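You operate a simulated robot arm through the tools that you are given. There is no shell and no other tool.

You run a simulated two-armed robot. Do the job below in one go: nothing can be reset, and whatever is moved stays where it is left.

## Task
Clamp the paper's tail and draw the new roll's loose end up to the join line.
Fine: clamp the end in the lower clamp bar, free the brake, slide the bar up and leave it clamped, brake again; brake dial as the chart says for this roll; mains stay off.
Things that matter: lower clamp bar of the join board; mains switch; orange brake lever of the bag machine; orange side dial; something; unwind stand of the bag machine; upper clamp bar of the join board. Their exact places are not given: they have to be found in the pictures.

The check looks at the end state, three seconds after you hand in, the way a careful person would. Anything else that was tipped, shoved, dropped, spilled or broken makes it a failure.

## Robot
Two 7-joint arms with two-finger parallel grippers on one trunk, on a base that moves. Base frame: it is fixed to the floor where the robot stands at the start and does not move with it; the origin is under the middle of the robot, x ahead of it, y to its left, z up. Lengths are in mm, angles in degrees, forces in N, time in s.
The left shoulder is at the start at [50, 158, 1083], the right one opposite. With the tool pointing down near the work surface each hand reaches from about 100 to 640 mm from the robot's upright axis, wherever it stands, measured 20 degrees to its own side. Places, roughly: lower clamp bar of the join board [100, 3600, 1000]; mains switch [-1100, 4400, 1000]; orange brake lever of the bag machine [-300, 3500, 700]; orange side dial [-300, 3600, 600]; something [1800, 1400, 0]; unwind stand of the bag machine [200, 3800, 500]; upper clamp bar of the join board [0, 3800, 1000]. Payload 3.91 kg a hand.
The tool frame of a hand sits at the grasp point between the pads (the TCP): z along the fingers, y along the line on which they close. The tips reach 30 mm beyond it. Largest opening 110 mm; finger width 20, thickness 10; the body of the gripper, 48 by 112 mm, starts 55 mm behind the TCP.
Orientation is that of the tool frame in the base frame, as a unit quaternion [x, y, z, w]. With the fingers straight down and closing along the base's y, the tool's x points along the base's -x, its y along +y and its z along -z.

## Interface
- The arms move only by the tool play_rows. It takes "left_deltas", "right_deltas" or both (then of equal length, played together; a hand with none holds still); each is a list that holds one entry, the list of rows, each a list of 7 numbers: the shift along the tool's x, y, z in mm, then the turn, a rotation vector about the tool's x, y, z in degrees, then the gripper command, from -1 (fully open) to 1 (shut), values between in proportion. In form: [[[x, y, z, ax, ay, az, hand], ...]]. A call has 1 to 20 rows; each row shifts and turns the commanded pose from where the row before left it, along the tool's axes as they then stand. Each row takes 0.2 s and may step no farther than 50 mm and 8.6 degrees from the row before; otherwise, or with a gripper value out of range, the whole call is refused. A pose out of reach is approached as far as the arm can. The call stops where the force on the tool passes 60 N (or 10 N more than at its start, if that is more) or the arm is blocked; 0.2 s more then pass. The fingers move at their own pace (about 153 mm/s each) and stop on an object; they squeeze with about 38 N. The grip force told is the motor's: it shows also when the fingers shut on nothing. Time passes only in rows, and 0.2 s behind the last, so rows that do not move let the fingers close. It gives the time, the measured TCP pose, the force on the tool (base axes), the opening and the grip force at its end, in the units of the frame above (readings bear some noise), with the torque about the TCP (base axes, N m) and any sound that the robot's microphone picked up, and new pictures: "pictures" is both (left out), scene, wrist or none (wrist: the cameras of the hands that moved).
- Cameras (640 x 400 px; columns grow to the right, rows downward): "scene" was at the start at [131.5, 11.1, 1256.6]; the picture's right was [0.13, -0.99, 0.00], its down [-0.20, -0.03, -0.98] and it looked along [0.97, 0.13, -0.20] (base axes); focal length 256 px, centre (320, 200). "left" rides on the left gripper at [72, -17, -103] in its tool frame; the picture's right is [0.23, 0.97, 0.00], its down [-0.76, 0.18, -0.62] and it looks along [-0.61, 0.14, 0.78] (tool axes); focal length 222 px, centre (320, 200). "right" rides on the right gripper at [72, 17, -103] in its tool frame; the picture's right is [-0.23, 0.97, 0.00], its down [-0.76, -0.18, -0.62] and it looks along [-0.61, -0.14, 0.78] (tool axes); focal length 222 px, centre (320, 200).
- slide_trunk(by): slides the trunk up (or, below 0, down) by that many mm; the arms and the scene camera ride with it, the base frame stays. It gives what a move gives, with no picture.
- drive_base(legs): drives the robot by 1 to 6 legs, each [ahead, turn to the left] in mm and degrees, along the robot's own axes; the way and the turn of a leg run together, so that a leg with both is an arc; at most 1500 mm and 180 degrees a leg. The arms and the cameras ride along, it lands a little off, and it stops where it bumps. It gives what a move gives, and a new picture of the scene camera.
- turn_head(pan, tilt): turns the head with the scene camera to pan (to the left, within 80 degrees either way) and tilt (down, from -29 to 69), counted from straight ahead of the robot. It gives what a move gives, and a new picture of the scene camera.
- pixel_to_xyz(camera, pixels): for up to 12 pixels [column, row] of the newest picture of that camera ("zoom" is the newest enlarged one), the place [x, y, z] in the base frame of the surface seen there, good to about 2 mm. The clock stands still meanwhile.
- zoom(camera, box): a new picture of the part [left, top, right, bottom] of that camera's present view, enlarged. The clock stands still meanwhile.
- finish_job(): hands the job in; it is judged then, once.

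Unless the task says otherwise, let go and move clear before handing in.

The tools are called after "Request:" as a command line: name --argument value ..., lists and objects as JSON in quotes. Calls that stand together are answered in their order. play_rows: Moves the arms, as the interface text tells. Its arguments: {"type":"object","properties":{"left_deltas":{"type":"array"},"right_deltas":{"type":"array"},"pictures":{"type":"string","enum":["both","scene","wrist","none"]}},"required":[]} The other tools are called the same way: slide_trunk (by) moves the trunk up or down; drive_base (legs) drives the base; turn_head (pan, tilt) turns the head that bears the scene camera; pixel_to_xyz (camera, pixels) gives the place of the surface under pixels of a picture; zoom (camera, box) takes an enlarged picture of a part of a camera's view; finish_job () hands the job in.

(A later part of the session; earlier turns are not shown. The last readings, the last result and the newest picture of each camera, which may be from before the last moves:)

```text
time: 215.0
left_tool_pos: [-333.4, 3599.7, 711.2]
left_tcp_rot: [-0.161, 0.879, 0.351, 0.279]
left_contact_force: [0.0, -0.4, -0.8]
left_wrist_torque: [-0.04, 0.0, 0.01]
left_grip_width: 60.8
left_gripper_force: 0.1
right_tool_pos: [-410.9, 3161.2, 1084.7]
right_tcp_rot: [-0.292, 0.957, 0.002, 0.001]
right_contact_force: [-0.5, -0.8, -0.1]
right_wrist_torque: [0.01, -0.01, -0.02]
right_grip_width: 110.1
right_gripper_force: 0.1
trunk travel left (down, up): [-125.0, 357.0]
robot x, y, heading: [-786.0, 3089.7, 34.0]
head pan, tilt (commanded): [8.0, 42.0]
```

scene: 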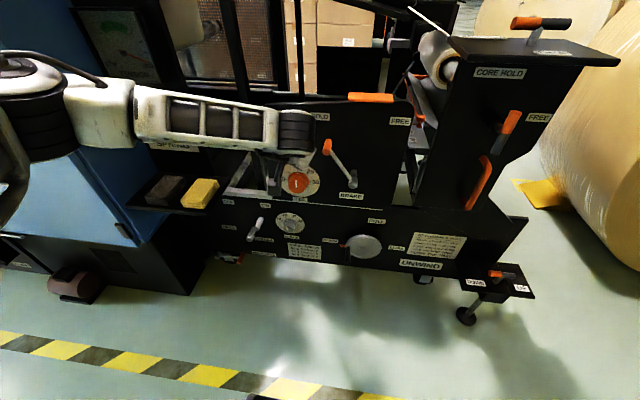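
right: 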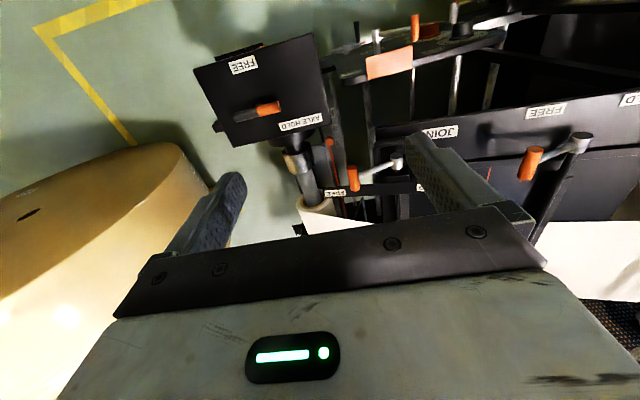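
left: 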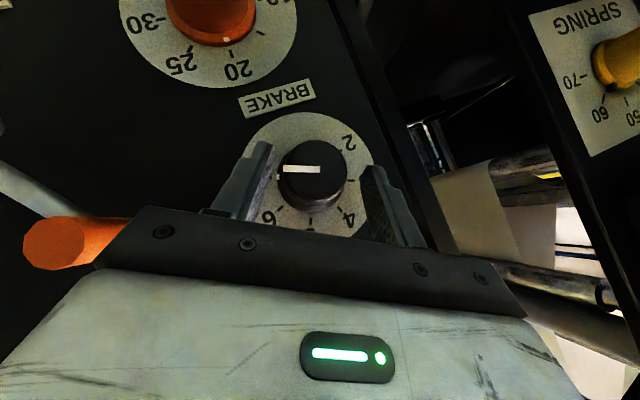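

No contact forces; the knob sits between the fingers (315, 170). I close the gripper.

Request:
play_rows --left_deltas '[[[0, 0, 0, 0, 0, 0, 1], [0, 0, 0, 0, 0, 0, 1], [0, 0, 0, 0, 0, 0, 1]]]' --pictures "wrist"

```text
time: 215.8
left_tool_pos: [-333.1, 3597.5, 711.3]
left_tcp_rot: [-0.16, 0.881, 0.349, 0.278]
left_contact_force: [4.8, -7.9, -7.1]
left_wrist_torque: [0.16, -0.56, -0.83]
left_grip_width: 40.9
left_gripper_force: 44.6
right_tool_pos: [-409.3, 3160.4, 1085.0]
right_tcp_rot: [-0.292, 0.957, 0.002, 0.001]
right_contact_force: [-0.4, -0.8, -0.9]
right_wrist_torque: [-0.02, -0.01, -0.02]
right_grip_width: 109.8
right_gripper_force: 0.1
trunk travel left (down, up): [-125.0, 357.0]
robot x, y, heading: [-783.4, 3091.9, 34.2]
head pan, tilt (commanded): [8.0, 42.0]
```

left: 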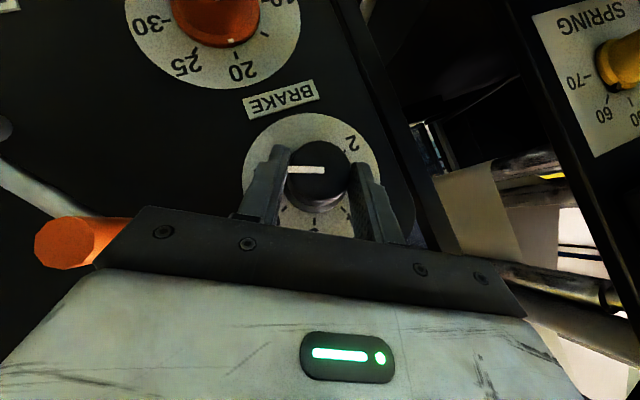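

The knob is gripped (opening 40.9 mm). I turn it counter-clockwise 64° about its own axis in small rows.

Request:
play_rows --left_deltas '[[[0, -1.5, 0, 0, 0, 0, 1], [0.07, 1.39, 0.07, 5.66, 0, -5.66, 1], [0.07, 1.39, 0.07, 5.66, 0, -5.66, 1], [0.07, 1.39, 0.07, 5.66, 0, -5.66, 1], [0.07, 1.39, 0.07, 5.66, 0, -5.66, 1], [0.07, 1.39, 0.07, 5.66, 0, -5.66, 1], [0.07, 1.39, 0.07, 5.66, 0, -5.66, 1], [0.07, 1.39, 0.07, 5.66, 0, -5.66, 1], [0.07, 1.39, 0.07, 5.66, 0, -5.66, 1]]]'

```text
time: 217.8
left_tool_pos: [-339.5, 3608.7, 710.6]
left_tcp_rot: [-0.365, 0.816, -0.136, 0.428]
left_contact_force: [-10.2, 3.2, 0.8]
left_wrist_torque: [-0.32, 0.63, 0.22]
left_grip_width: 40.9
left_gripper_force: 44.4
right_tool_pos: [-410.8, 3160.9, 1084.6]
right_tcp_rot: [-0.292, 0.956, 0.002, 0.001]
right_contact_force: [-0.1, -0.2, -0.6]
right_wrist_torque: [0.0, -0.01, 0.0]
right_grip_width: 110.0
right_gripper_force: 0.1
trunk travel left (down, up): [-125.0, 357.0]
robot x, y, heading: [-784.7, 3089.8, 34.2]
head pan, tilt (commanded): [8.0, 42.0]
```

scene: 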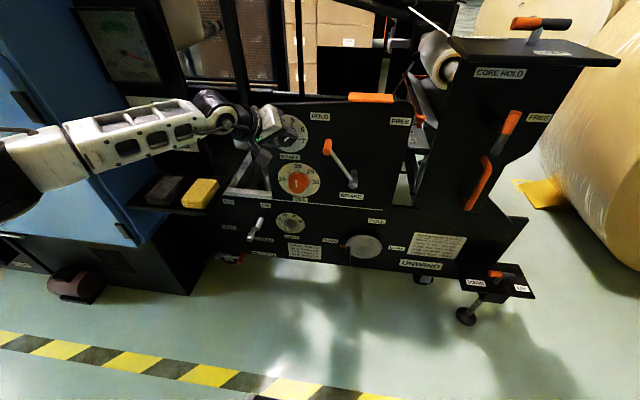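
left: 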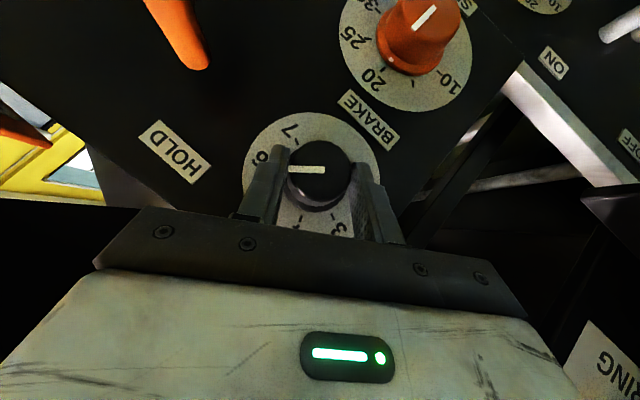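

The knob turned with the hand: pointer now between 6 and 5 and no slip. I open, roll back 64° and regrip.

Request:
play_rows --left_deltas '[[[0, 0, 0, 0, 0, 0, -0.1], [0, 0, 0, 0, 0, 0, -0.1], [0.07, -1.39, 0.07, -5.66, 0, 5.66, -0.1], [0.07, -1.39, 0.07, -5.66, 0, 5.66, -0.1], [0.07, -1.39, 0.07, -5.66, 0, 5.66, -0.1], [0.07, -1.39, 0.07, -5.66, 0, 5.66, -0.1], [0.07, -1.39, 0.07, -5.66, 0, 5.66, -0.1], [0.07, -1.39, 0.07, -5.66, 0, 5.66, -0.1], [0.07, -1.39, 0.07, -5.66, 0, 5.66, -0.1], [0.07, -1.39, 0.07, -5.66, 0, 5.66, -0.1]]]' --pictures "wrist"

```text
time: 220.0
left_tool_pos: [-334.3, 3598.5, 710.0]
left_tcp_rot: [-0.162, 0.879, 0.352, 0.277]
left_contact_force: [0.2, -0.4, -0.4]
left_wrist_torque: [-0.02, 0.01, -0.01]
left_grip_width: 60.7
left_gripper_force: 0.0
right_tool_pos: [-410.5, 3161.5, 1084.2]
right_tcp_rot: [-0.292, 0.957, 0.001, 0.002]
right_contact_force: [-0.3, 0.2, 0.7]
right_wrist_torque: [-0.03, -0.02, 0.02]
right_grip_width: 110.1
right_gripper_force: 0.0
trunk travel left (down, up): [-125.0, 357.0]
robot x, y, heading: [-786.1, 3091.1, 34.0]
head pan, tilt (commanded): [8.0, 42.0]
```

left: 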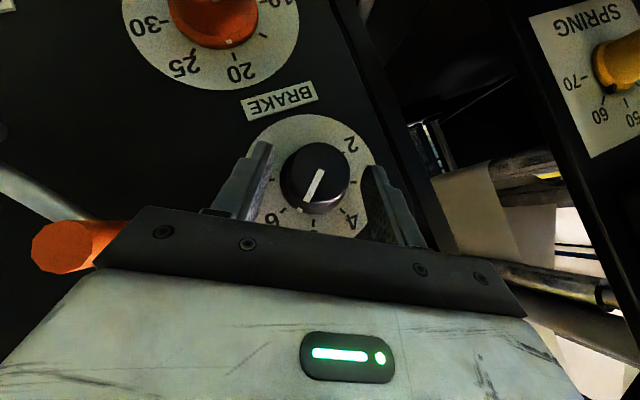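

The pointer stayed where I left it (312, 190). I regrip and turn another 64°.

Request:
play_rows --left_deltas '[[[0, 0, 0, 0, 0, 0, 1], [0, 0, 0, 0, 0, 0, 1], [0, 0, 0, 0, 0, 0, 1], [0.07, 1.39, 0.07, 5.66, 0, -5.66, 1], [0.07, 1.39, 0.07, 5.66, 0, -5.66, 1], [0.07, 1.39, 0.07, 5.66, 0, -5.66, 1], [0.07, 1.39, 0.07, 5.66, 0, -5.66, 1], [0.07, 1.39, 0.07, 5.66, 0, -5.66, 1], [0.07, 1.39, 0.07, 5.66, 0, -5.66, 1], [0.07, 1.39, 0.07, 5.66, 0, -5.66, 1], [0.07, 1.39, 0.07, 5.66, 0, -5.66, 1]]]' --pictures "wrist"

Request:
play_rows --left_deltas '[[[0, 0, 0, 0, 0, 0, -0.1], [0, 0, 0, 0, 0, 0, -0.1], [0.07, -1.39, 0.07, -5.66, 0, 5.66, -0.1], [0.07, -1.39, 0.07, -5.66, 0, 5.66, -0.1], [0.07, -1.39, 0.07, -5.66, 0, 5.66, -0.1], [0.07, -1.39, 0.07, -5.66, 0, 5.66, -0.1], [0.07, -1.39, 0.07, -5.66, 0, 5.66, -0.1], [0.07, -1.39, 0.07, -5.66, 0, 5.66, -0.1], [0.07, -1.39, 0.07, -5.66, 0, 5.66, -0.1], [0.07, -1.39, 0.07, -5.66, 0, 5.66, -0.1]]]' --pictures "wrist"

Request:
zoom --camera "left" --box '[240, 105, 390, 245]'

```text
time: 222.4
left_tool_pos: [-340.3, 3609.6, 709.6]
left_tcp_rot: [-0.365, 0.816, -0.137, 0.428]
left_contact_force: [-15.1, 7.9, 2.9]
left_wrist_torque: [-0.22, 0.48, 0.17]
left_grip_width: 40.7
left_gripper_force: 44.8
right_tool_pos: [-411.9, 3162.6, 1084.9]
right_tcp_rot: [-0.293, 0.956, 0.002, 0.002]
right_contact_force: [0.0, 1.0, -0.3]
right_wrist_torque: [-0.03, -0.02, 0.02]
right_grip_width: 110.0
right_gripper_force: 0.1
trunk travel left (down, up): [-125.0, 357.0]
robot x, y, heading: [-785.9, 3090.4, 34.1]
head pan, tilt (commanded): [8.0, 42.0]
```

left: 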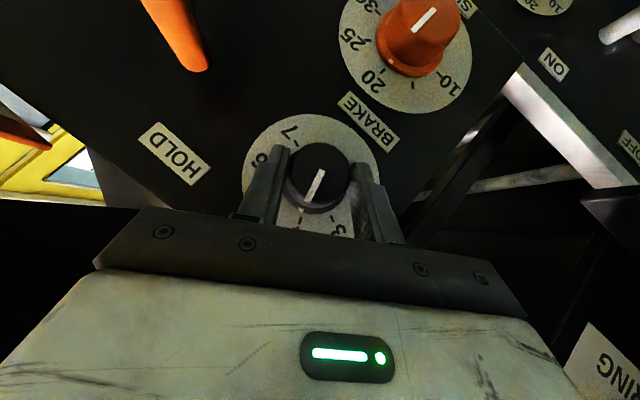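

```text
time: 224.6
left_tool_pos: [-331.8, 3597.3, 710.2]
left_tcp_rot: [-0.162, 0.879, 0.352, 0.278]
left_contact_force: [-0.1, 0.5, -0.6]
left_wrist_torque: [0.0, 0.01, 0.0]
left_grip_width: 60.5
left_gripper_force: 0.0
right_tool_pos: [-410.8, 3162.2, 1084.4]
right_tcp_rot: [-0.292, 0.956, 0.002, 0.001]
right_contact_force: [-1.2, -0.5, -0.3]
right_wrist_torque: [-0.01, -0.03, -0.01]
right_grip_width: 109.8
right_gripper_force: 0.0
trunk travel left (down, up): [-125.0, 357.0]
robot x, y, heading: [-780.5, 3088.1, 34.0]
head pan, tilt (commanded): [8.0, 42.0]
```

left: 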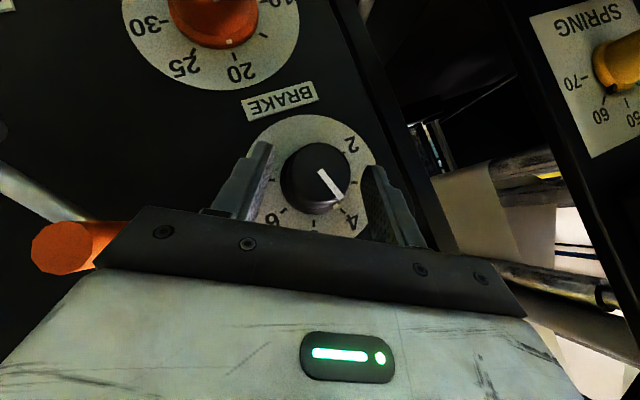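

```text
2.86 times, centred on (315, 175) of left
```

zoom: 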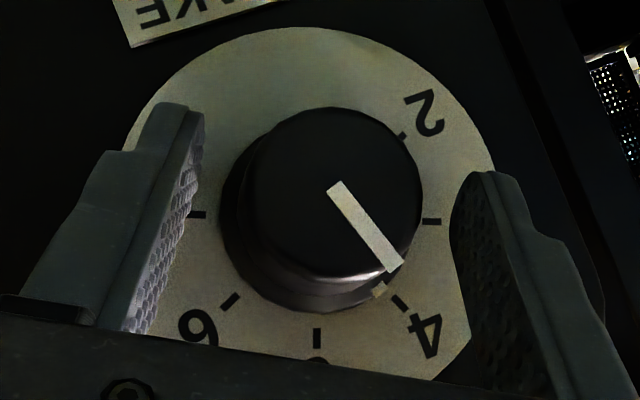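

The pointer's skirt mark is now near 4 (zoom (379, 290) against the 4 tick at (400, 302)). I regrip and turn about 56° more, then check.

Request:
play_rows --left_deltas '[[[0, 0, 0, 0, 0, 0, 1], [0, 0, 0, 0, 0, 0, 1], [0, 0, 0, 0, 0, 0, 1], [0.07, 1.39, 0.07, 5.66, 0, -5.66, 1], [0.07, 1.39, 0.07, 5.66, 0, -5.66, 1], [0.07, 1.39, 0.07, 5.66, 0, -5.66, 1], [0.07, 1.39, 0.07, 5.66, 0, -5.66, 1], [0.07, 1.39, 0.07, 5.66, 0, -5.66, 1], [0.07, 1.39, 0.07, 5.66, 0, -5.66, 1], [0.07, 1.39, 0.07, 5.66, 0, -5.66, 1], [0, 0, 0, 0, 0, 0, 1]]]' --pictures "wrist"

Request:
play_rows --left_deltas '[[[0, 0, 0, 0, 0, 0, -0.1], [0, 0, 0, 0, 0, 0, -0.1], [28, 0, -28, 0, 0, 0, -0.1], [28, 0, -28, 0, 0, 0, -0.1], [28, 0, -28, 0, 0, 0, -0.1]]]'

Request:
zoom --camera "left" --box '[240, 105, 390, 245]'

```text
time: 227.0
left_tool_pos: [-338.4, 3607.0, 710.6]
left_tcp_rot: [-0.344, 0.838, -0.075, 0.417]
left_contact_force: [-3.3, 8.8, 2.0]
left_wrist_torque: [0.04, 0.1, 0.14]
left_grip_width: 40.6
left_gripper_force: 45.3
right_tool_pos: [-411.1, 3160.4, 1083.8]
right_tcp_rot: [-0.293, 0.956, 0.002, 0.002]
right_contact_force: [-0.5, 0.1, 0.3]
right_wrist_torque: [0.05, -0.01, -0.01]
right_grip_width: 109.9
right_gripper_force: 0.0
trunk travel left (down, up): [-125.0, 357.0]
robot x, y, heading: [-783.8, 3091.6, 34.3]
head pan, tilt (commanded): [8.0, 42.0]
```

left: 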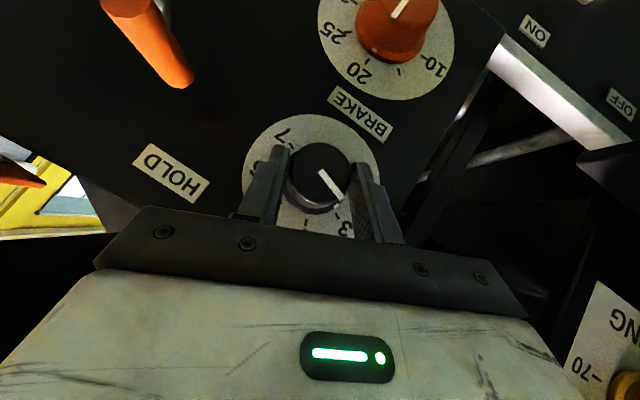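

```text
time: 228.2
left_tool_pos: [-437.5, 3537.0, 705.7]
left_tcp_rot: [-0.343, 0.839, -0.075, 0.416]
left_contact_force: [-0.7, -0.6, -0.5]
left_wrist_torque: [-0.01, -0.02, -0.04]
left_grip_width: 60.3
left_gripper_force: 0.2
right_tool_pos: [-410.2, 3161.2, 1082.9]
right_tcp_rot: [-0.291, 0.957, 0.001, 0.002]
right_contact_force: [1.0, -0.3, 0.0]
right_wrist_torque: [-0.05, 0.02, -0.02]
right_grip_width: 109.9
right_gripper_force: 0.1
trunk travel left (down, up): [-125.0, 357.0]
robot x, y, heading: [-783.5, 3089.4, 34.0]
head pan, tilt (commanded): [8.0, 42.0]
```

scene: 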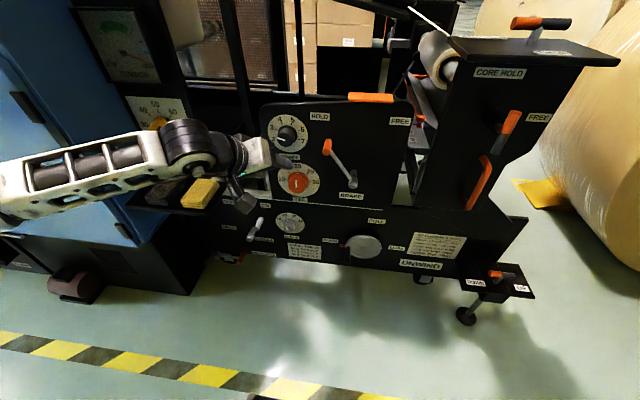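
left: 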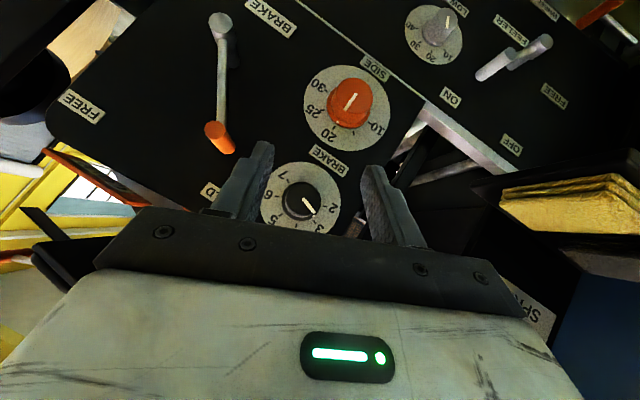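

```text
2.86 times, centred on (315, 175) of left
```

zoom: 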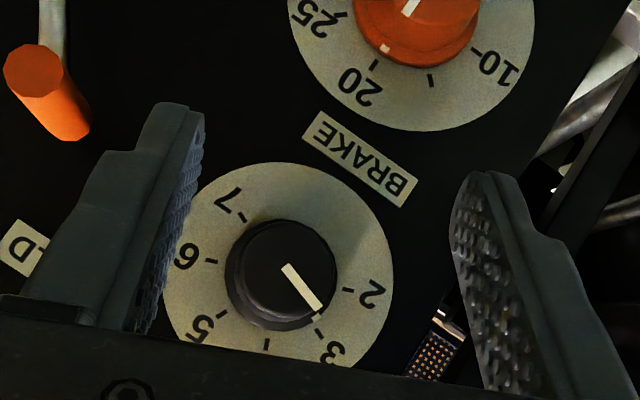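

The pointer now lies close to the 3 tick (zoom (320, 330)). I check it from the scene camera and with a tighter wrist zoom.

Request:
zoom --camera "scene" --box '[260, 100, 320, 160]'

Request:
zoom --camera "left" --box '[255, 155, 345, 240]'

Request:
pixel_to_xyz --camera "zoom" --pixels '[[285, 220], [355, 300], [330, 265], [345, 330], [370, 365], [210, 300], [120, 150], [415, 250], [440, 260]]'

```text
6.67 times, centred on (290, 130) of scene
```

zoom: 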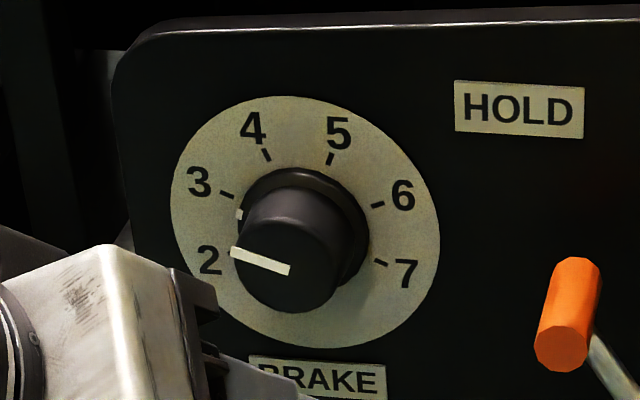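

```text
4.71 times, centred on (300, 198) of left
```

zoom: 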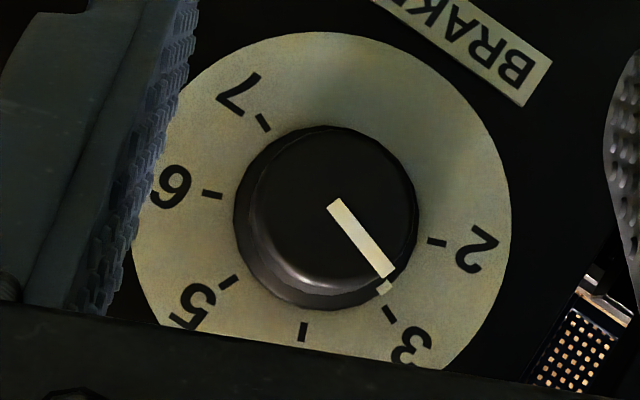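

```text
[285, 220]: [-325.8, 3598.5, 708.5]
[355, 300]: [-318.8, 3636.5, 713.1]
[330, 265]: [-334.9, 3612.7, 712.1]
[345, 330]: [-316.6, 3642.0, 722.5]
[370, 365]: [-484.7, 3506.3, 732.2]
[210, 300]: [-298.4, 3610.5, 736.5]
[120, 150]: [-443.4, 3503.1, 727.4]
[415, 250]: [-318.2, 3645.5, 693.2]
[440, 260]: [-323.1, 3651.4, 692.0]
```

I query points along the pointer itself for an exact angle.

Request:
pixel_to_xyz --camera "zoom" --pixels '[[336, 208], [348, 223], [360, 238], [372, 254], [384, 269], [385, 287], [262, 122], [389, 313], [303, 331], [437, 242], [212, 193], [229, 282]]'

```text
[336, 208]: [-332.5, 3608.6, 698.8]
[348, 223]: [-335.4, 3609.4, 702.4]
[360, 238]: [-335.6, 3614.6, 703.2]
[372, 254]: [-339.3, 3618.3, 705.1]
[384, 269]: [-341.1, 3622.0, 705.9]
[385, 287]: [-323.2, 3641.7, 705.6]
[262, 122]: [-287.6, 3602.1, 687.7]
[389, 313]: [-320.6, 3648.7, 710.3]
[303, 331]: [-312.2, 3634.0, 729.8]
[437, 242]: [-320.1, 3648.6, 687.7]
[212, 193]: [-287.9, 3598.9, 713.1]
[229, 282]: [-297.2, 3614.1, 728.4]
```

Estimates from the pointer line give about 3.0 and from the skirt mark about 2.9. I square the hand up to zero roll for a symmetrical close view before trusting it.

Request:
play_rows --left_deltas '[[[0, 0, 0, -5.66, 0, 5.66, -0.1], [0, 0, 0, -5.66, 0, 5.66, -0.1], [0, 0, 0, -5.66, 0, 5.66, -0.1], [0, 0, 0, 0, 0, 0, -1], [0, 0, 0, 0, 0, 0, -1]]]' --pictures "wrist"

Request:
zoom --camera "left" --box '[265, 155, 355, 235]'

```text
time: 229.4
left_tool_pos: [-436.3, 3538.3, 707.9]
left_tcp_rot: [-0.273, 0.882, 0.111, 0.367]
left_contact_force: [-0.4, 0.3, 0.1]
left_wrist_torque: [0.01, 0.02, -0.03]
left_grip_width: 109.8
left_gripper_force: 0.1
right_tool_pos: [-410.3, 3161.6, 1084.2]
right_tcp_rot: [-0.292, 0.957, 0.001, 0.002]
right_contact_force: [0.1, 0.8, -0.4]
right_wrist_torque: [0.0, 0.03, 0.02]
right_grip_width: 109.8
right_gripper_force: 0.1
trunk travel left (down, up): [-125.0, 357.0]
robot x, y, heading: [-781.5, 3089.8, 34.1]
head pan, tilt (commanded): [8.0, 42.0]
```

left: 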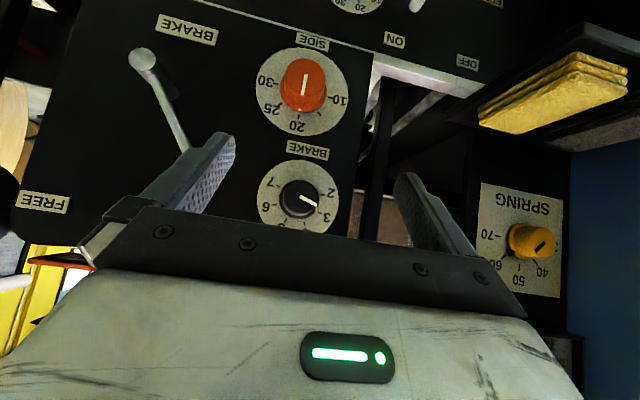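

```text
5.00 times, centred on (310, 195) of left
```

zoom: 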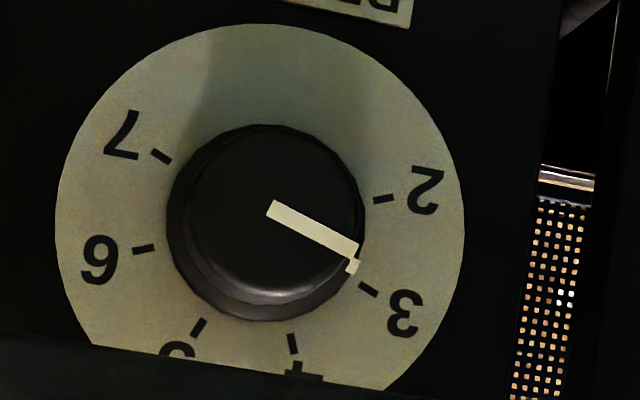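

The square view shows the pointer on the 3 mark (pointer line (272, 208)→(357, 248), 3 tick at (368, 290)): about 2.95. The dial is done; I draw the left hand back and up before moving to the clamps.

Request:
play_rows --left_deltas '[[[-18.8, 0, -43, 0, 0, 0, -1], [-18.8, 0, -43, 0, 0, 0, -1], [-18.8, 0, -43, 0, 0, 0, -1], [-18.8, 0, -43, 0, 0, 0, -1], [-18.8, 0, -43, 0, 0, 0, -1], [-18.8, 0, -43, 0, 0, 0, -1], [-18.8, 0, -43, 0, 0, 0, -1], [-18.8, 0, -43, 0, 0, 0, -1]]]' --pictures "scene"

Request:
zoom --camera "scene" --box '[255, 95, 325, 215]'

```text
time: 231.2
left_tool_pos: [-551.3, 3462.2, 1059.7]
left_tcp_rot: [-0.273, 0.882, 0.112, 0.367]
left_contact_force: [0.6, -1.0, 1.1]
left_wrist_torque: [0.02, 0.02, 0.06]
left_grip_width: 110.0
left_gripper_force: 0.2
right_tool_pos: [-410.5, 3160.3, 1085.3]
right_tcp_rot: [-0.291, 0.957, 0.001, 0.001]
right_contact_force: [0.7, -0.8, 0.1]
right_wrist_torque: [-0.01, 0.0, 0.0]
right_grip_width: 110.3
right_gripper_force: 0.1
trunk travel left (down, up): [-125.0, 357.0]
robot x, y, heading: [-782.7, 3085.6, 34.1]
head pan, tilt (commanded): [8.0, 42.0]
```

scene: 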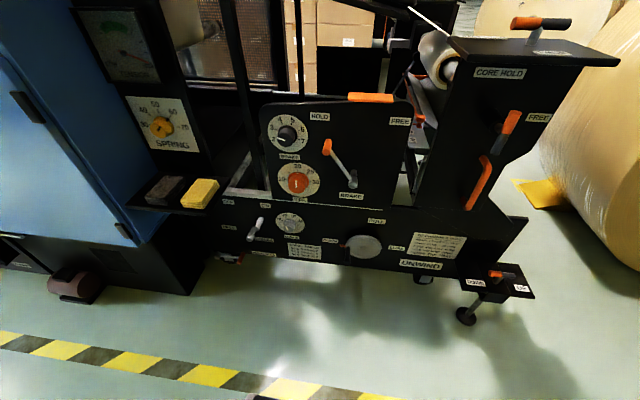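

```text
3.33 times, centred on (290, 155) of scene
```

zoom: 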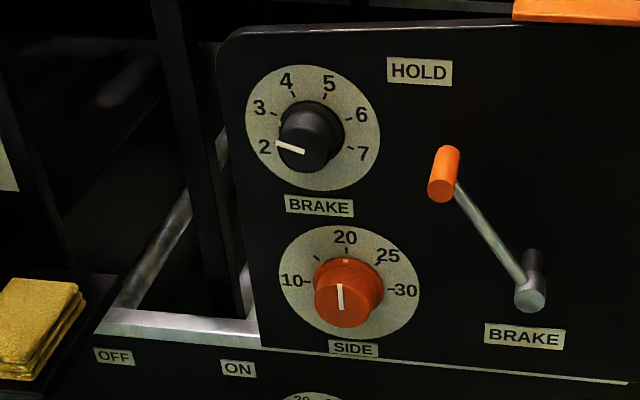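

The brake pointer reads 3 from here too, the SIDE dial is untouched at 20 and the lever is still at HOLD. I raise the trunk and drive closer for the clamp levers.

Request:
slide_trunk --by 320

Request:
drive_base --legs '[[180, 0]]'

Request:
turn_head --pan 5 --tilt 38

Request:
zoom --camera "scene" --box '[190, 80, 350, 180]'

```text
time: 234.4
left_tool_pos: [-551.5, 3461.7, 1378.9]
left_tcp_rot: [-0.273, 0.882, 0.111, 0.368]
left_contact_force: [-0.6, -0.2, -0.3]
left_wrist_torque: [0.0, 0.03, 0.02]
left_grip_width: 110.2
left_gripper_force: 0.0
right_tool_pos: [-410.0, 3162.4, 1404.4]
right_tcp_rot: [-0.292, 0.956, 0.002, 0.001]
right_contact_force: [-0.9, -0.3, -0.1]
right_wrist_torque: [0.0, 0.01, 0.06]
right_grip_width: 110.1
right_gripper_force: 0.0
trunk travel left (down, up): [-445.0, 37.0]
robot x, y, heading: [-784.0, 3090.9, 34.0]
head pan, tilt (commanded): [8.0, 42.0]
```

```text
time: 235.9
left_tool_pos: [-397.9, 3564.2, 1379.6]
left_tcp_rot: [-0.274, 0.882, 0.111, 0.366]
left_contact_force: [-0.5, -0.4, -0.4]
left_wrist_torque: [-0.01, 0.01, -0.01]
left_grip_width: 110.1
left_gripper_force: 0.0
right_tool_pos: [-258.6, 3263.1, 1403.9]
right_tcp_rot: [-0.292, 0.956, 0.0, 0.001]
right_contact_force: [-0.3, 0.0, 0.3]
right_wrist_torque: [-0.01, 0.0, 0.01]
right_grip_width: 109.7
right_gripper_force: 0.2
trunk travel left (down, up): [-445.0, 37.0]
robot x, y, heading: [-634.6, 3192.1, 34.1]
head pan, tilt (commanded): [8.0, 42.0]
```

scene: 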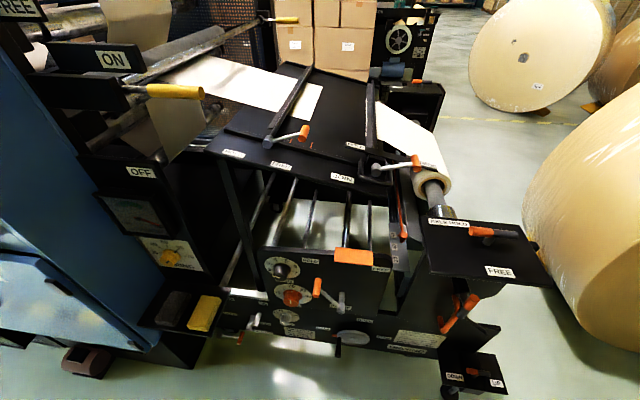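

```text
time: 236.6
left_tool_pos: [-399.4, 3563.5, 1379.4]
left_tcp_rot: [-0.273, 0.882, 0.112, 0.368]
left_contact_force: [-0.3, 0.0, -0.2]
left_wrist_torque: [-0.01, -0.02, -0.01]
left_grip_width: 110.1
left_gripper_force: 0.0
right_tool_pos: [-259.4, 3264.3, 1403.9]
right_tcp_rot: [-0.292, 0.957, 0.001, 0.001]
right_contact_force: [0.1, -0.3, -0.7]
right_wrist_torque: [-0.01, -0.01, -0.01]
right_grip_width: 110.0
right_gripper_force: 0.0
trunk travel left (down, up): [-445.0, 37.0]
robot x, y, heading: [-635.7, 3190.3, 33.7]
head pan, tilt (commanded): [5.0, 38.0]
```

scene: 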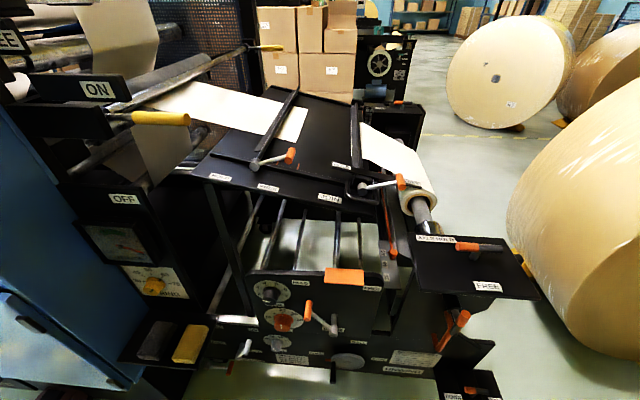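

```text
4.00 times, centred on (270, 130) of scene
```

zoom: 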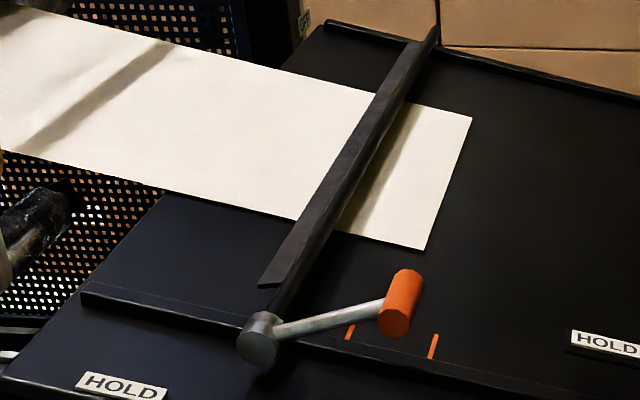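

I measure the upper lever's hub, shaft and T-grip, and the upper bar, in this zoom.

Request:
pixel_to_xyz --camera "zoom" --pixels '[[257, 345], [252, 325], [300, 325], [350, 315], [393, 325], [400, 300], [408, 278], [385, 285], [350, 330], [433, 345], [426, 245], [345, 170]]'

Request:
zoom --camera "scene" --box '[320, 130, 440, 220]'

```text
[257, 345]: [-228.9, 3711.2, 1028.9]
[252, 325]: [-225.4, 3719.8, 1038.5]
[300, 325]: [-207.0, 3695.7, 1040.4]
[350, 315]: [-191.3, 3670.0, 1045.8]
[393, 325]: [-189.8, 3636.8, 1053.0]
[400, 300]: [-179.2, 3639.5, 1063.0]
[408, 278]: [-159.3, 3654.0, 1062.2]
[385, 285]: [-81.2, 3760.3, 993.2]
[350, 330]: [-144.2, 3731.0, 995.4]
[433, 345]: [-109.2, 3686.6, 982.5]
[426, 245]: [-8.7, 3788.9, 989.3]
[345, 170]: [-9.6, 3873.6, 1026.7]
```

```text
4.44 times, centred on (380, 175) of scene
```

zoom: 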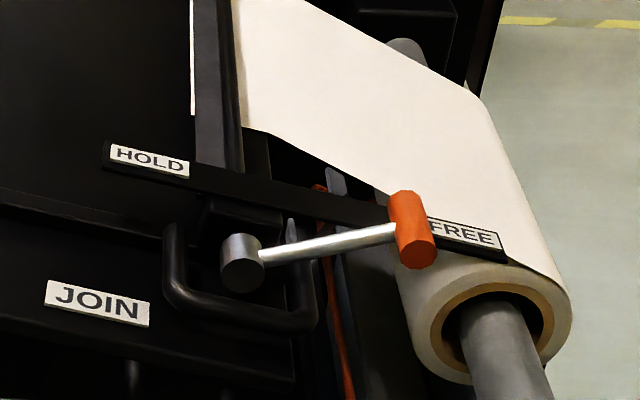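

The upper lever's T-grip spans s≈-102…-141 at (t=121.5, z=1052.5), pivot near (t=209, z=1027). I want to pinch the grip by its two ends with a yawed hand, so I must stand closer; I check low obstacles first.

Request:
pixel_to_xyz --camera "zoom" --pixels '[[241, 272], [240, 250], [320, 243], [380, 232], [416, 258], [410, 225], [405, 198], [145, 160], [465, 232], [170, 240], [250, 315], [310, 310]]'

Request:
pixel_to_xyz --camera "scene" --pixels '[[333, 372], [348, 362], [242, 348], [232, 368], [460, 395], [188, 345], [150, 340], [415, 358], [350, 190], [240, 385]]'

```text
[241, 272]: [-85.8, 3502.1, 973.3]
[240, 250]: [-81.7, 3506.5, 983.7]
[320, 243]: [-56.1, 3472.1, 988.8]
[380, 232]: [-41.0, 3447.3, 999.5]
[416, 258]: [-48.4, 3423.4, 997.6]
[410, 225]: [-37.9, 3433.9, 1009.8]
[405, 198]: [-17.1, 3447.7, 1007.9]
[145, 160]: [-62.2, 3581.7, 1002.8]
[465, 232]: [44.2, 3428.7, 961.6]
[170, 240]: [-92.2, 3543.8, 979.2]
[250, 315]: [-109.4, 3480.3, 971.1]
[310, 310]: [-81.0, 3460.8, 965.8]
```

```text
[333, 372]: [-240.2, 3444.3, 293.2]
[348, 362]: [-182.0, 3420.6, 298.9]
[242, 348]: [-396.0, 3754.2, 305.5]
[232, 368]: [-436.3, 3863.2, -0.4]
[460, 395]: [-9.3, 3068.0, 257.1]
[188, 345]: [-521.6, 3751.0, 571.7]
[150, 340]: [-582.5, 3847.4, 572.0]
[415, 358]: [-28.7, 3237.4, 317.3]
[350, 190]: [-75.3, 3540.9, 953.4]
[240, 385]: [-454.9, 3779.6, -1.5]
```

The crank handle reaches s≈45 and the shelf starts at t≥370, so standing at about s=430 is safe. I turn the left hand fingers-down and yaw it 90° (closing across the machine), then move closer.

Request:
play_rows --left_deltas '[[[0, 0, 18, 0, 7.5, 0, -1], [0, 0, 18, 0, 7.5, 0, -1], [0, 0, 18, 0, 7.5, 0, -1], [0, 0, 18, 0, 7.5, 0, -1], [0, 0, 18, 0, 7.5, 0, -1], [0, 0, 18, 0, 7.5, 0, -1], [0, 0, 10, 0, 0, -8.2, -1], [0, 0, 0, 0, 0, -8.2, -1], [0, 0, 0, 0, 0, -8.2, -1], [0, 0, 0, 0, 0, -8.2, -1], [0, 0, 0, 0, 0, -8.2, -1], [0, 0, 0, 0, 0, -8.2, -1], [0, 0, 0, 0, 0, -8.2, -1], [0, 0, 0, 0, 0, -8.2, -1], [0, 0, 0, 0, 0, -8.2, -1], [0, 0, 0, 0, 0, -8.2, -1], [0, 0, 0, 0, 0, -8, -1]]]' --pictures "wrist"

Request:
pixel_to_xyz --camera "scene" --pixels '[[160, 118], [187, 120], [95, 90], [130, 110], [262, 48], [180, 80], [225, 60]]'

```text
time: 240.2
left_tool_pos: [-360.8, 3590.6, 1275.1]
left_tcp_rot: [0.885, -0.465, 0.004, 0.0]
left_contact_force: [-0.4, -0.8, 0.2]
left_wrist_torque: [0.01, -0.02, 0.0]
left_grip_width: 110.1
left_gripper_force: 0.0
right_tool_pos: [-260.1, 3263.6, 1404.6]
right_tcp_rot: [-0.293, 0.956, 0.001, 0.001]
right_contact_force: [0.2, 0.8, -0.1]
right_wrist_torque: [0.0, -0.01, -0.02]
right_grip_width: 110.1
right_gripper_force: 0.0
trunk travel left (down, up): [-445.0, 37.0]
robot x, y, heading: [-632.4, 3191.4, 34.1]
head pan, tilt (commanded): [5.0, 38.0]
```

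left: 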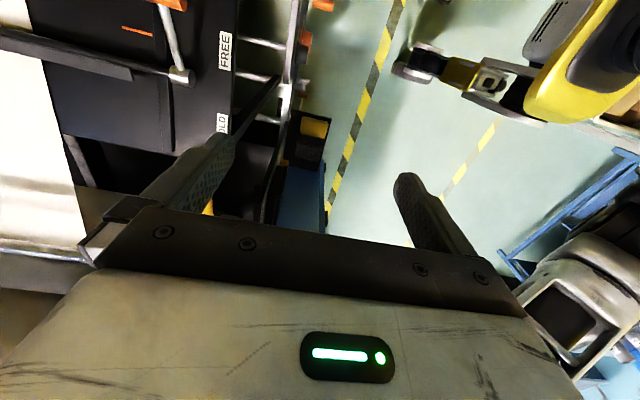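

```text
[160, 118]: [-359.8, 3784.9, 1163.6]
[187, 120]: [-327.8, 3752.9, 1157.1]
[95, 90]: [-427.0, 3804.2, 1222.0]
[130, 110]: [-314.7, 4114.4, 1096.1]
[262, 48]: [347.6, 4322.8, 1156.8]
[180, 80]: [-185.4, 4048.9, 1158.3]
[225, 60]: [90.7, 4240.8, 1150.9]
```

The yaw is reached. The yellow web lever's tip at about (t=297, s=-54, z=1157) is close to where the hand would end, so I tilt the hand 45° (fingers pointing left-down, body to the right) to stay clear, then drive 85 mm closer.

Request:
play_rows --left_deltas '[[[0, 0, 0, 0, -7.5, 0, -1], [0, 0, 0, 0, -7.5, 0, -1], [0, 0, 0, 0, -7.5, 0, -1], [0, 0, 0, 0, -7.5, 0, -1], [0, 0, 0, 0, -7.5, 0, -1], [0, 0, 0, 0, -7.5, 0, -1]]]' --pictures "none"

Request:
drive_base --legs '[[85, 0]]'

```text
time: 241.6
left_tool_pos: [-361.3, 3588.8, 1274.8]
left_tcp_rot: [0.818, -0.431, -0.337, -0.18]
left_contact_force: [-0.7, -0.7, 0.4]
left_wrist_torque: [0.02, 0.0, 0.01]
left_grip_width: 110.0
left_gripper_force: 0.2
right_tool_pos: [-259.1, 3264.2, 1404.2]
right_tcp_rot: [-0.292, 0.956, 0.002, 0.002]
right_contact_force: [1.0, -0.3, 0.0]
right_wrist_torque: [0.03, 0.01, -0.02]
right_grip_width: 110.0
right_gripper_force: 0.0
trunk travel left (down, up): [-445.0, 37.0]
robot x, y, heading: [-634.3, 3191.9, 34.5]
head pan, tilt (commanded): [5.0, 38.0]
```

```text
time: 242.7
left_tool_pos: [-290.2, 3640.3, 1274.6]
left_tcp_rot: [0.818, -0.431, -0.336, -0.179]
left_contact_force: [0.3, -0.3, -0.5]
left_wrist_torque: [-0.05, 0.03, 0.03]
left_grip_width: 110.0
left_gripper_force: 0.1
right_tool_pos: [-188.5, 3312.5, 1403.4]
right_tcp_rot: [-0.292, 0.956, 0.001, 0.002]
right_contact_force: [0.5, 0.3, 0.0]
right_wrist_torque: [-0.01, 0.06, 0.0]
right_grip_width: 110.1
right_gripper_force: 0.0
trunk travel left (down, up): [-445.0, 37.0]
robot x, y, heading: [-567.0, 3236.4, 34.4]
head pan, tilt (commanded): [5.0, 38.0]
```

scene: 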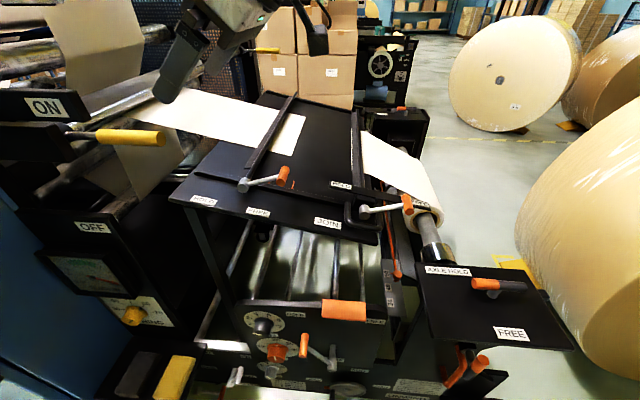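

I'm at s≈432 now, left TCP at (s=-22, t=183, z=1275) tilted 45°. I first pull the right hand back and aside, then bring the left hand to a pre-grasp 90 mm from the upper lever's grip.

Request:
play_rows --right_deltas '[[[35, -35, 0, 0, 0, 0, -1], [35, -35, 0, 0, 0, 0, -1], [30, -30, 0, 0, 0, 0, -1]]]' --pictures "none"

Request:
play_rows --left_deltas '[[[40.2, -19.9, 4.9, 0, 0, 0, -0.27], [40.2, -19.9, 4.9, 0, 0, 0, -0.27], [40.2, -19.9, 4.9, 0, 0, 0, -0.27], [40.2, -19.9, 4.9, 0, 0, 0, -0.27], [40.2, -19.9, 4.9, 0, 0, 0, -0.27]]]'

```text
time: 243.4
left_tool_pos: [-290.8, 3637.9, 1275.3]
left_tcp_rot: [0.818, -0.43, -0.336, -0.179]
left_contact_force: [-0.5, -0.4, -0.3]
left_wrist_torque: [0.04, -0.02, -0.02]
left_grip_width: 110.1
left_gripper_force: 0.0
right_tool_pos: [-211.0, 3201.3, 1371.1]
right_tcp_rot: [-0.293, 0.956, 0.002, 0.002]
right_contact_force: [-0.1, 0.5, 0.4]
right_wrist_torque: [0.01, -0.01, 0.0]
right_grip_width: 110.0
right_gripper_force: 0.0
right hand out of reach, approached as far as the arm can: row 2, 3
trunk travel left (down, up): [-445.0, 37.0]
robot x, y, heading: [-562.1, 3241.7, 34.2]
head pan, tilt (commanded): [5.0, 38.0]
```

```text
time: 244.7
left_tool_pos: [-143.0, 3594.3, 1113.8]
left_tcp_rot: [0.818, -0.431, -0.336, -0.178]
left_contact_force: [0.1, 0.3, 0.2]
left_wrist_torque: [0.01, 0.0, 0.02]
left_grip_width: 69.7
left_gripper_force: 0.1
left hand out of reach, approached as far as the arm can: row 5
right_tool_pos: [-211.2, 3202.3, 1371.3]
right_tcp_rot: [-0.292, 0.956, 0.003, 0.002]
right_contact_force: [0.3, 0.8, 0.2]
right_wrist_torque: [0.01, 0.02, 0.02]
right_grip_width: 110.2
right_gripper_force: 0.0
trunk travel left (down, up): [-445.0, 37.0]
robot x, y, heading: [-564.5, 3238.7, 34.4]
head pan, tilt (commanded): [5.0, 38.0]
```

scene: 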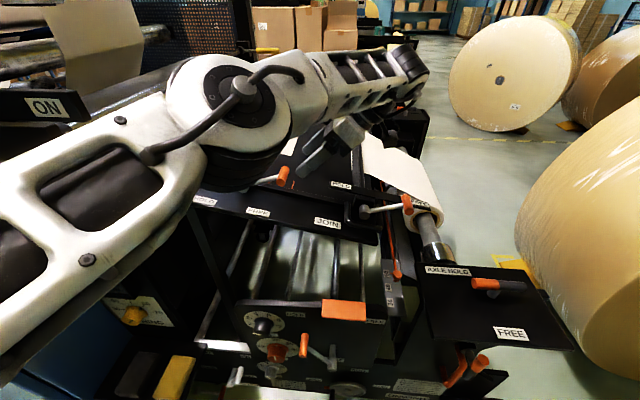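
left: 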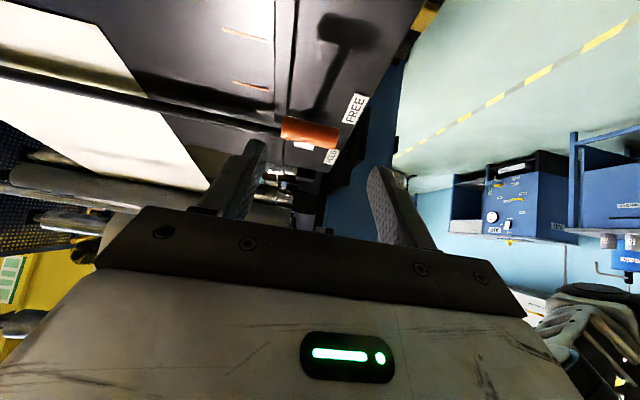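

The hand is near its pre-grasp, but the left elbow now hangs over the board's left part. I check how close the elbow is to the yellow lever and the board.

Request:
pixel_to_xyz --camera "scene" --pixels '[[235, 90], [230, 170], [200, 60], [180, 110], [100, 180], [320, 80], [400, 70], [290, 130], [265, 180], [350, 130], [305, 165]]'

```text
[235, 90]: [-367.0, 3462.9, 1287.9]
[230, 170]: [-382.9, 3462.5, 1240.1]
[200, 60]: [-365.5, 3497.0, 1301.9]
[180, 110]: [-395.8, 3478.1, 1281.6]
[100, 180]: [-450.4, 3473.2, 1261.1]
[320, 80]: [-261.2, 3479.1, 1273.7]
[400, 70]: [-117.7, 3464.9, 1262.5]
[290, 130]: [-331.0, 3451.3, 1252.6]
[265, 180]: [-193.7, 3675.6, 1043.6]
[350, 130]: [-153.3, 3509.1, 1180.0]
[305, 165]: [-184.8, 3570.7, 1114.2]
```

The elbow (t≈80-130, s≈140) is far from the yellow lever. In the wrist view the orange grip (283-340, 118-148) sits centred between the fingers. I advance along the fingers and close on the grip's ends.

Request:
play_rows --left_deltas '[[[0.5, -0.8, 26, 0, 0, 0, -0.27], [0.5, -0.8, 26, 0, 0, 0, -0.27], [0.4, -0.9, 25, 0, 0, 0, -0.27], [0, 0, 0, 0, 0, 0, -0.27]]]'

```text
time: 245.7
left_tool_pos: [-171.3, 3644.6, 1057.7]
left_tcp_rot: [0.819, -0.429, -0.337, -0.178]
left_contact_force: [5.9, 6.0, -2.4]
left_wrist_torque: [-0.07, 0.02, 0.06]
left_grip_width: 74.1
left_gripper_force: 3.8
right_tool_pos: [-210.1, 3202.8, 1372.4]
right_tcp_rot: [-0.293, 0.956, 0.003, 0.001]
right_contact_force: [-0.3, 0.0, 0.3]
right_wrist_torque: [-0.02, 0.02, -0.02]
right_grip_width: 110.0
right_gripper_force: 0.1
trunk travel left (down, up): [-445.0, 37.0]
robot x, y, heading: [-563.9, 3242.2, 34.2]
head pan, tilt (commanded): [5.0, 38.0]
```

scene: 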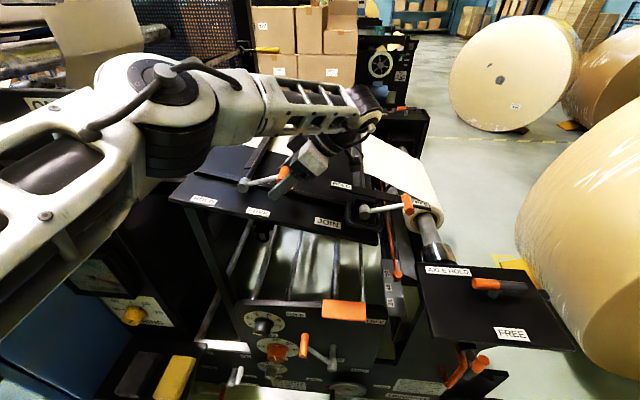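
left: 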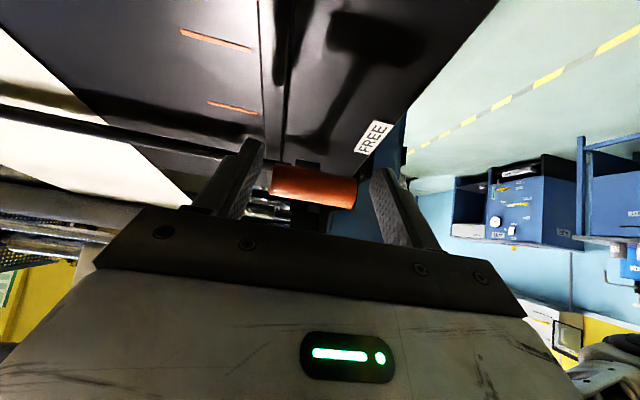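

The far finger just touches the grip's far end (force ≈8 N forward, opening pushed to 74 mm), so the grip is longer than thought. I shift the hand a few mm forward and close.

Request:
play_rows --left_deltas '[[[0, -6, 0, 0, 0, 0, -0.35], [0, 0, 0, 0, 0, 0, -0.35]]]' --pictures "wrist"

Request:
zoom --camera "left" --box '[200, 120, 440, 270]'

```text
time: 246.2
left_tool_pos: [-166.9, 3645.2, 1058.8]
left_tcp_rot: [0.818, -0.432, -0.336, -0.178]
left_contact_force: [0.7, -0.4, 0.1]
left_wrist_torque: [-0.03, 0.02, 0.02]
left_grip_width: 74.2
left_gripper_force: 0.0
right_tool_pos: [-211.3, 3201.9, 1372.5]
right_tcp_rot: [-0.293, 0.956, 0.002, 0.002]
right_contact_force: [-0.3, 0.1, 0.1]
right_wrist_torque: [0.0, -0.03, -0.02]
right_grip_width: 110.0
right_gripper_force: 0.0
trunk travel left (down, up): [-445.0, 37.0]
robot x, y, heading: [-563.5, 3237.1, 34.4]
head pan, tilt (commanded): [5.0, 38.0]
```

left: 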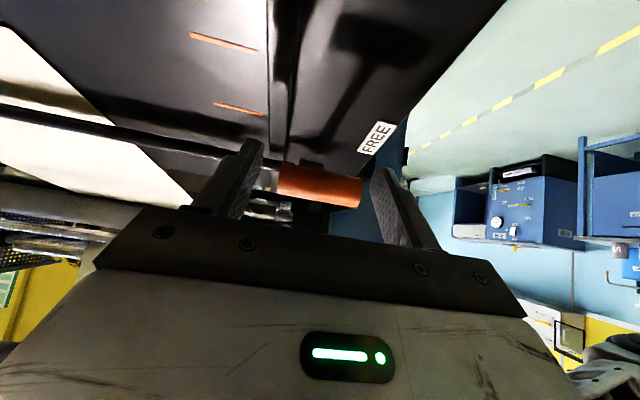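

```text
2.67 times, centred on (320, 195) of left
```

zoom: 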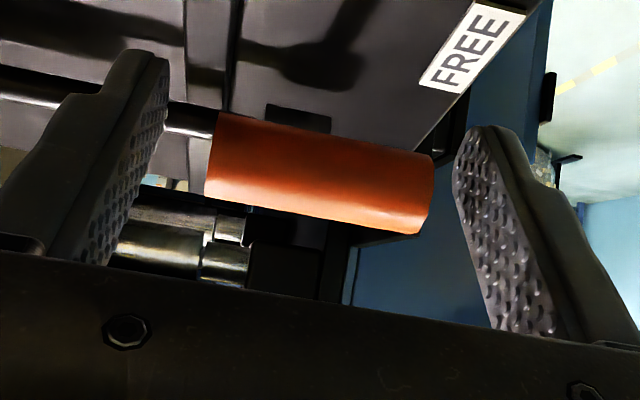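

Now the orange grip lies freely between the fingers. I close on it.

Request:
play_rows --left_deltas '[[[0, 0, 0, 0, 0, 0, 0.1], [0, 0, 0, 0, 0, 0, 1], [0, 0, 0, 0, 0, 0, 1]]]' --pictures "wrist"

```text
time: 247.1
left_tool_pos: [-167.9, 3645.1, 1058.5]
left_tcp_rot: [0.818, -0.431, -0.336, -0.179]
left_contact_force: [-3.0, -2.2, -2.5]
left_wrist_torque: [-0.37, 0.28, 0.45]
left_grip_width: 66.4
left_gripper_force: 44.7
right_tool_pos: [-212.0, 3201.9, 1372.4]
right_tcp_rot: [-0.292, 0.956, 0.002, 0.003]
right_contact_force: [0.5, 0.2, -0.9]
right_wrist_torque: [0.0, -0.01, 0.06]
right_grip_width: 109.8
right_gripper_force: 0.0
trunk travel left (down, up): [-445.0, 37.0]
robot x, y, heading: [-560.1, 3242.2, 34.3]
head pan, tilt (commanded): [5.0, 38.0]
```

left: 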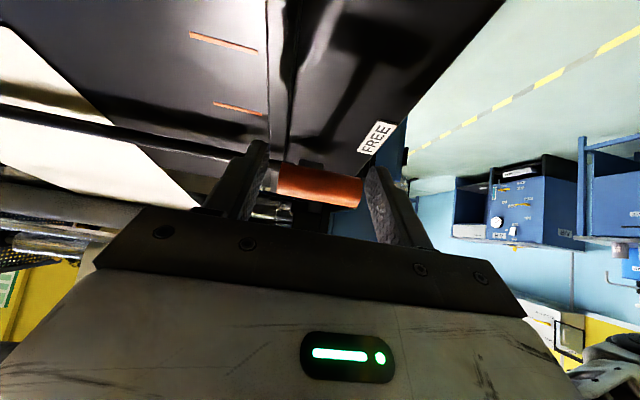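

The fingers stopped at 66 mm, wider than the orange grip itself. I zoom in to see what exactly is being held.

Request:
zoom --camera "left" --box '[220, 130, 420, 255]'

Request:
zoom --camera "scene" --box '[210, 120, 370, 220]'

Request:
pixel_to_xyz --camera "left" --pixels '[[280, 180], [320, 185], [355, 190], [270, 195], [268, 215], [262, 150], [380, 170]]'

```text
3.20 times, centred on (320, 192) of left
```

zoom: 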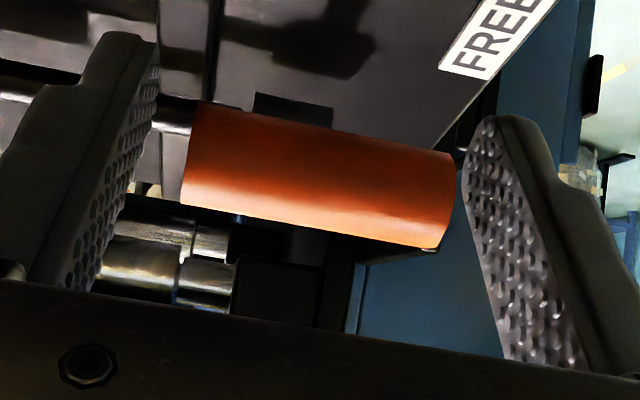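

```text
4.00 times, centred on (290, 170) of scene
```

zoom: 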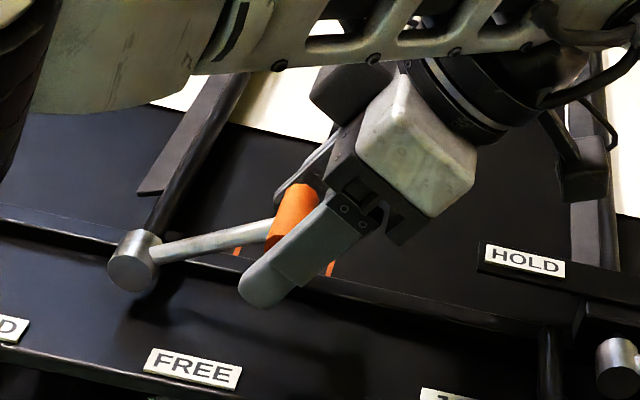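

```text
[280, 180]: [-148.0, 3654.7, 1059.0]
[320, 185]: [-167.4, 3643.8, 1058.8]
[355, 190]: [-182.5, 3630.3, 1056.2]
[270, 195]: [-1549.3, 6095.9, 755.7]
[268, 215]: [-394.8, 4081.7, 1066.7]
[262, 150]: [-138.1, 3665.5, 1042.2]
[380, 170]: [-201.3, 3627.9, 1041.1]
```

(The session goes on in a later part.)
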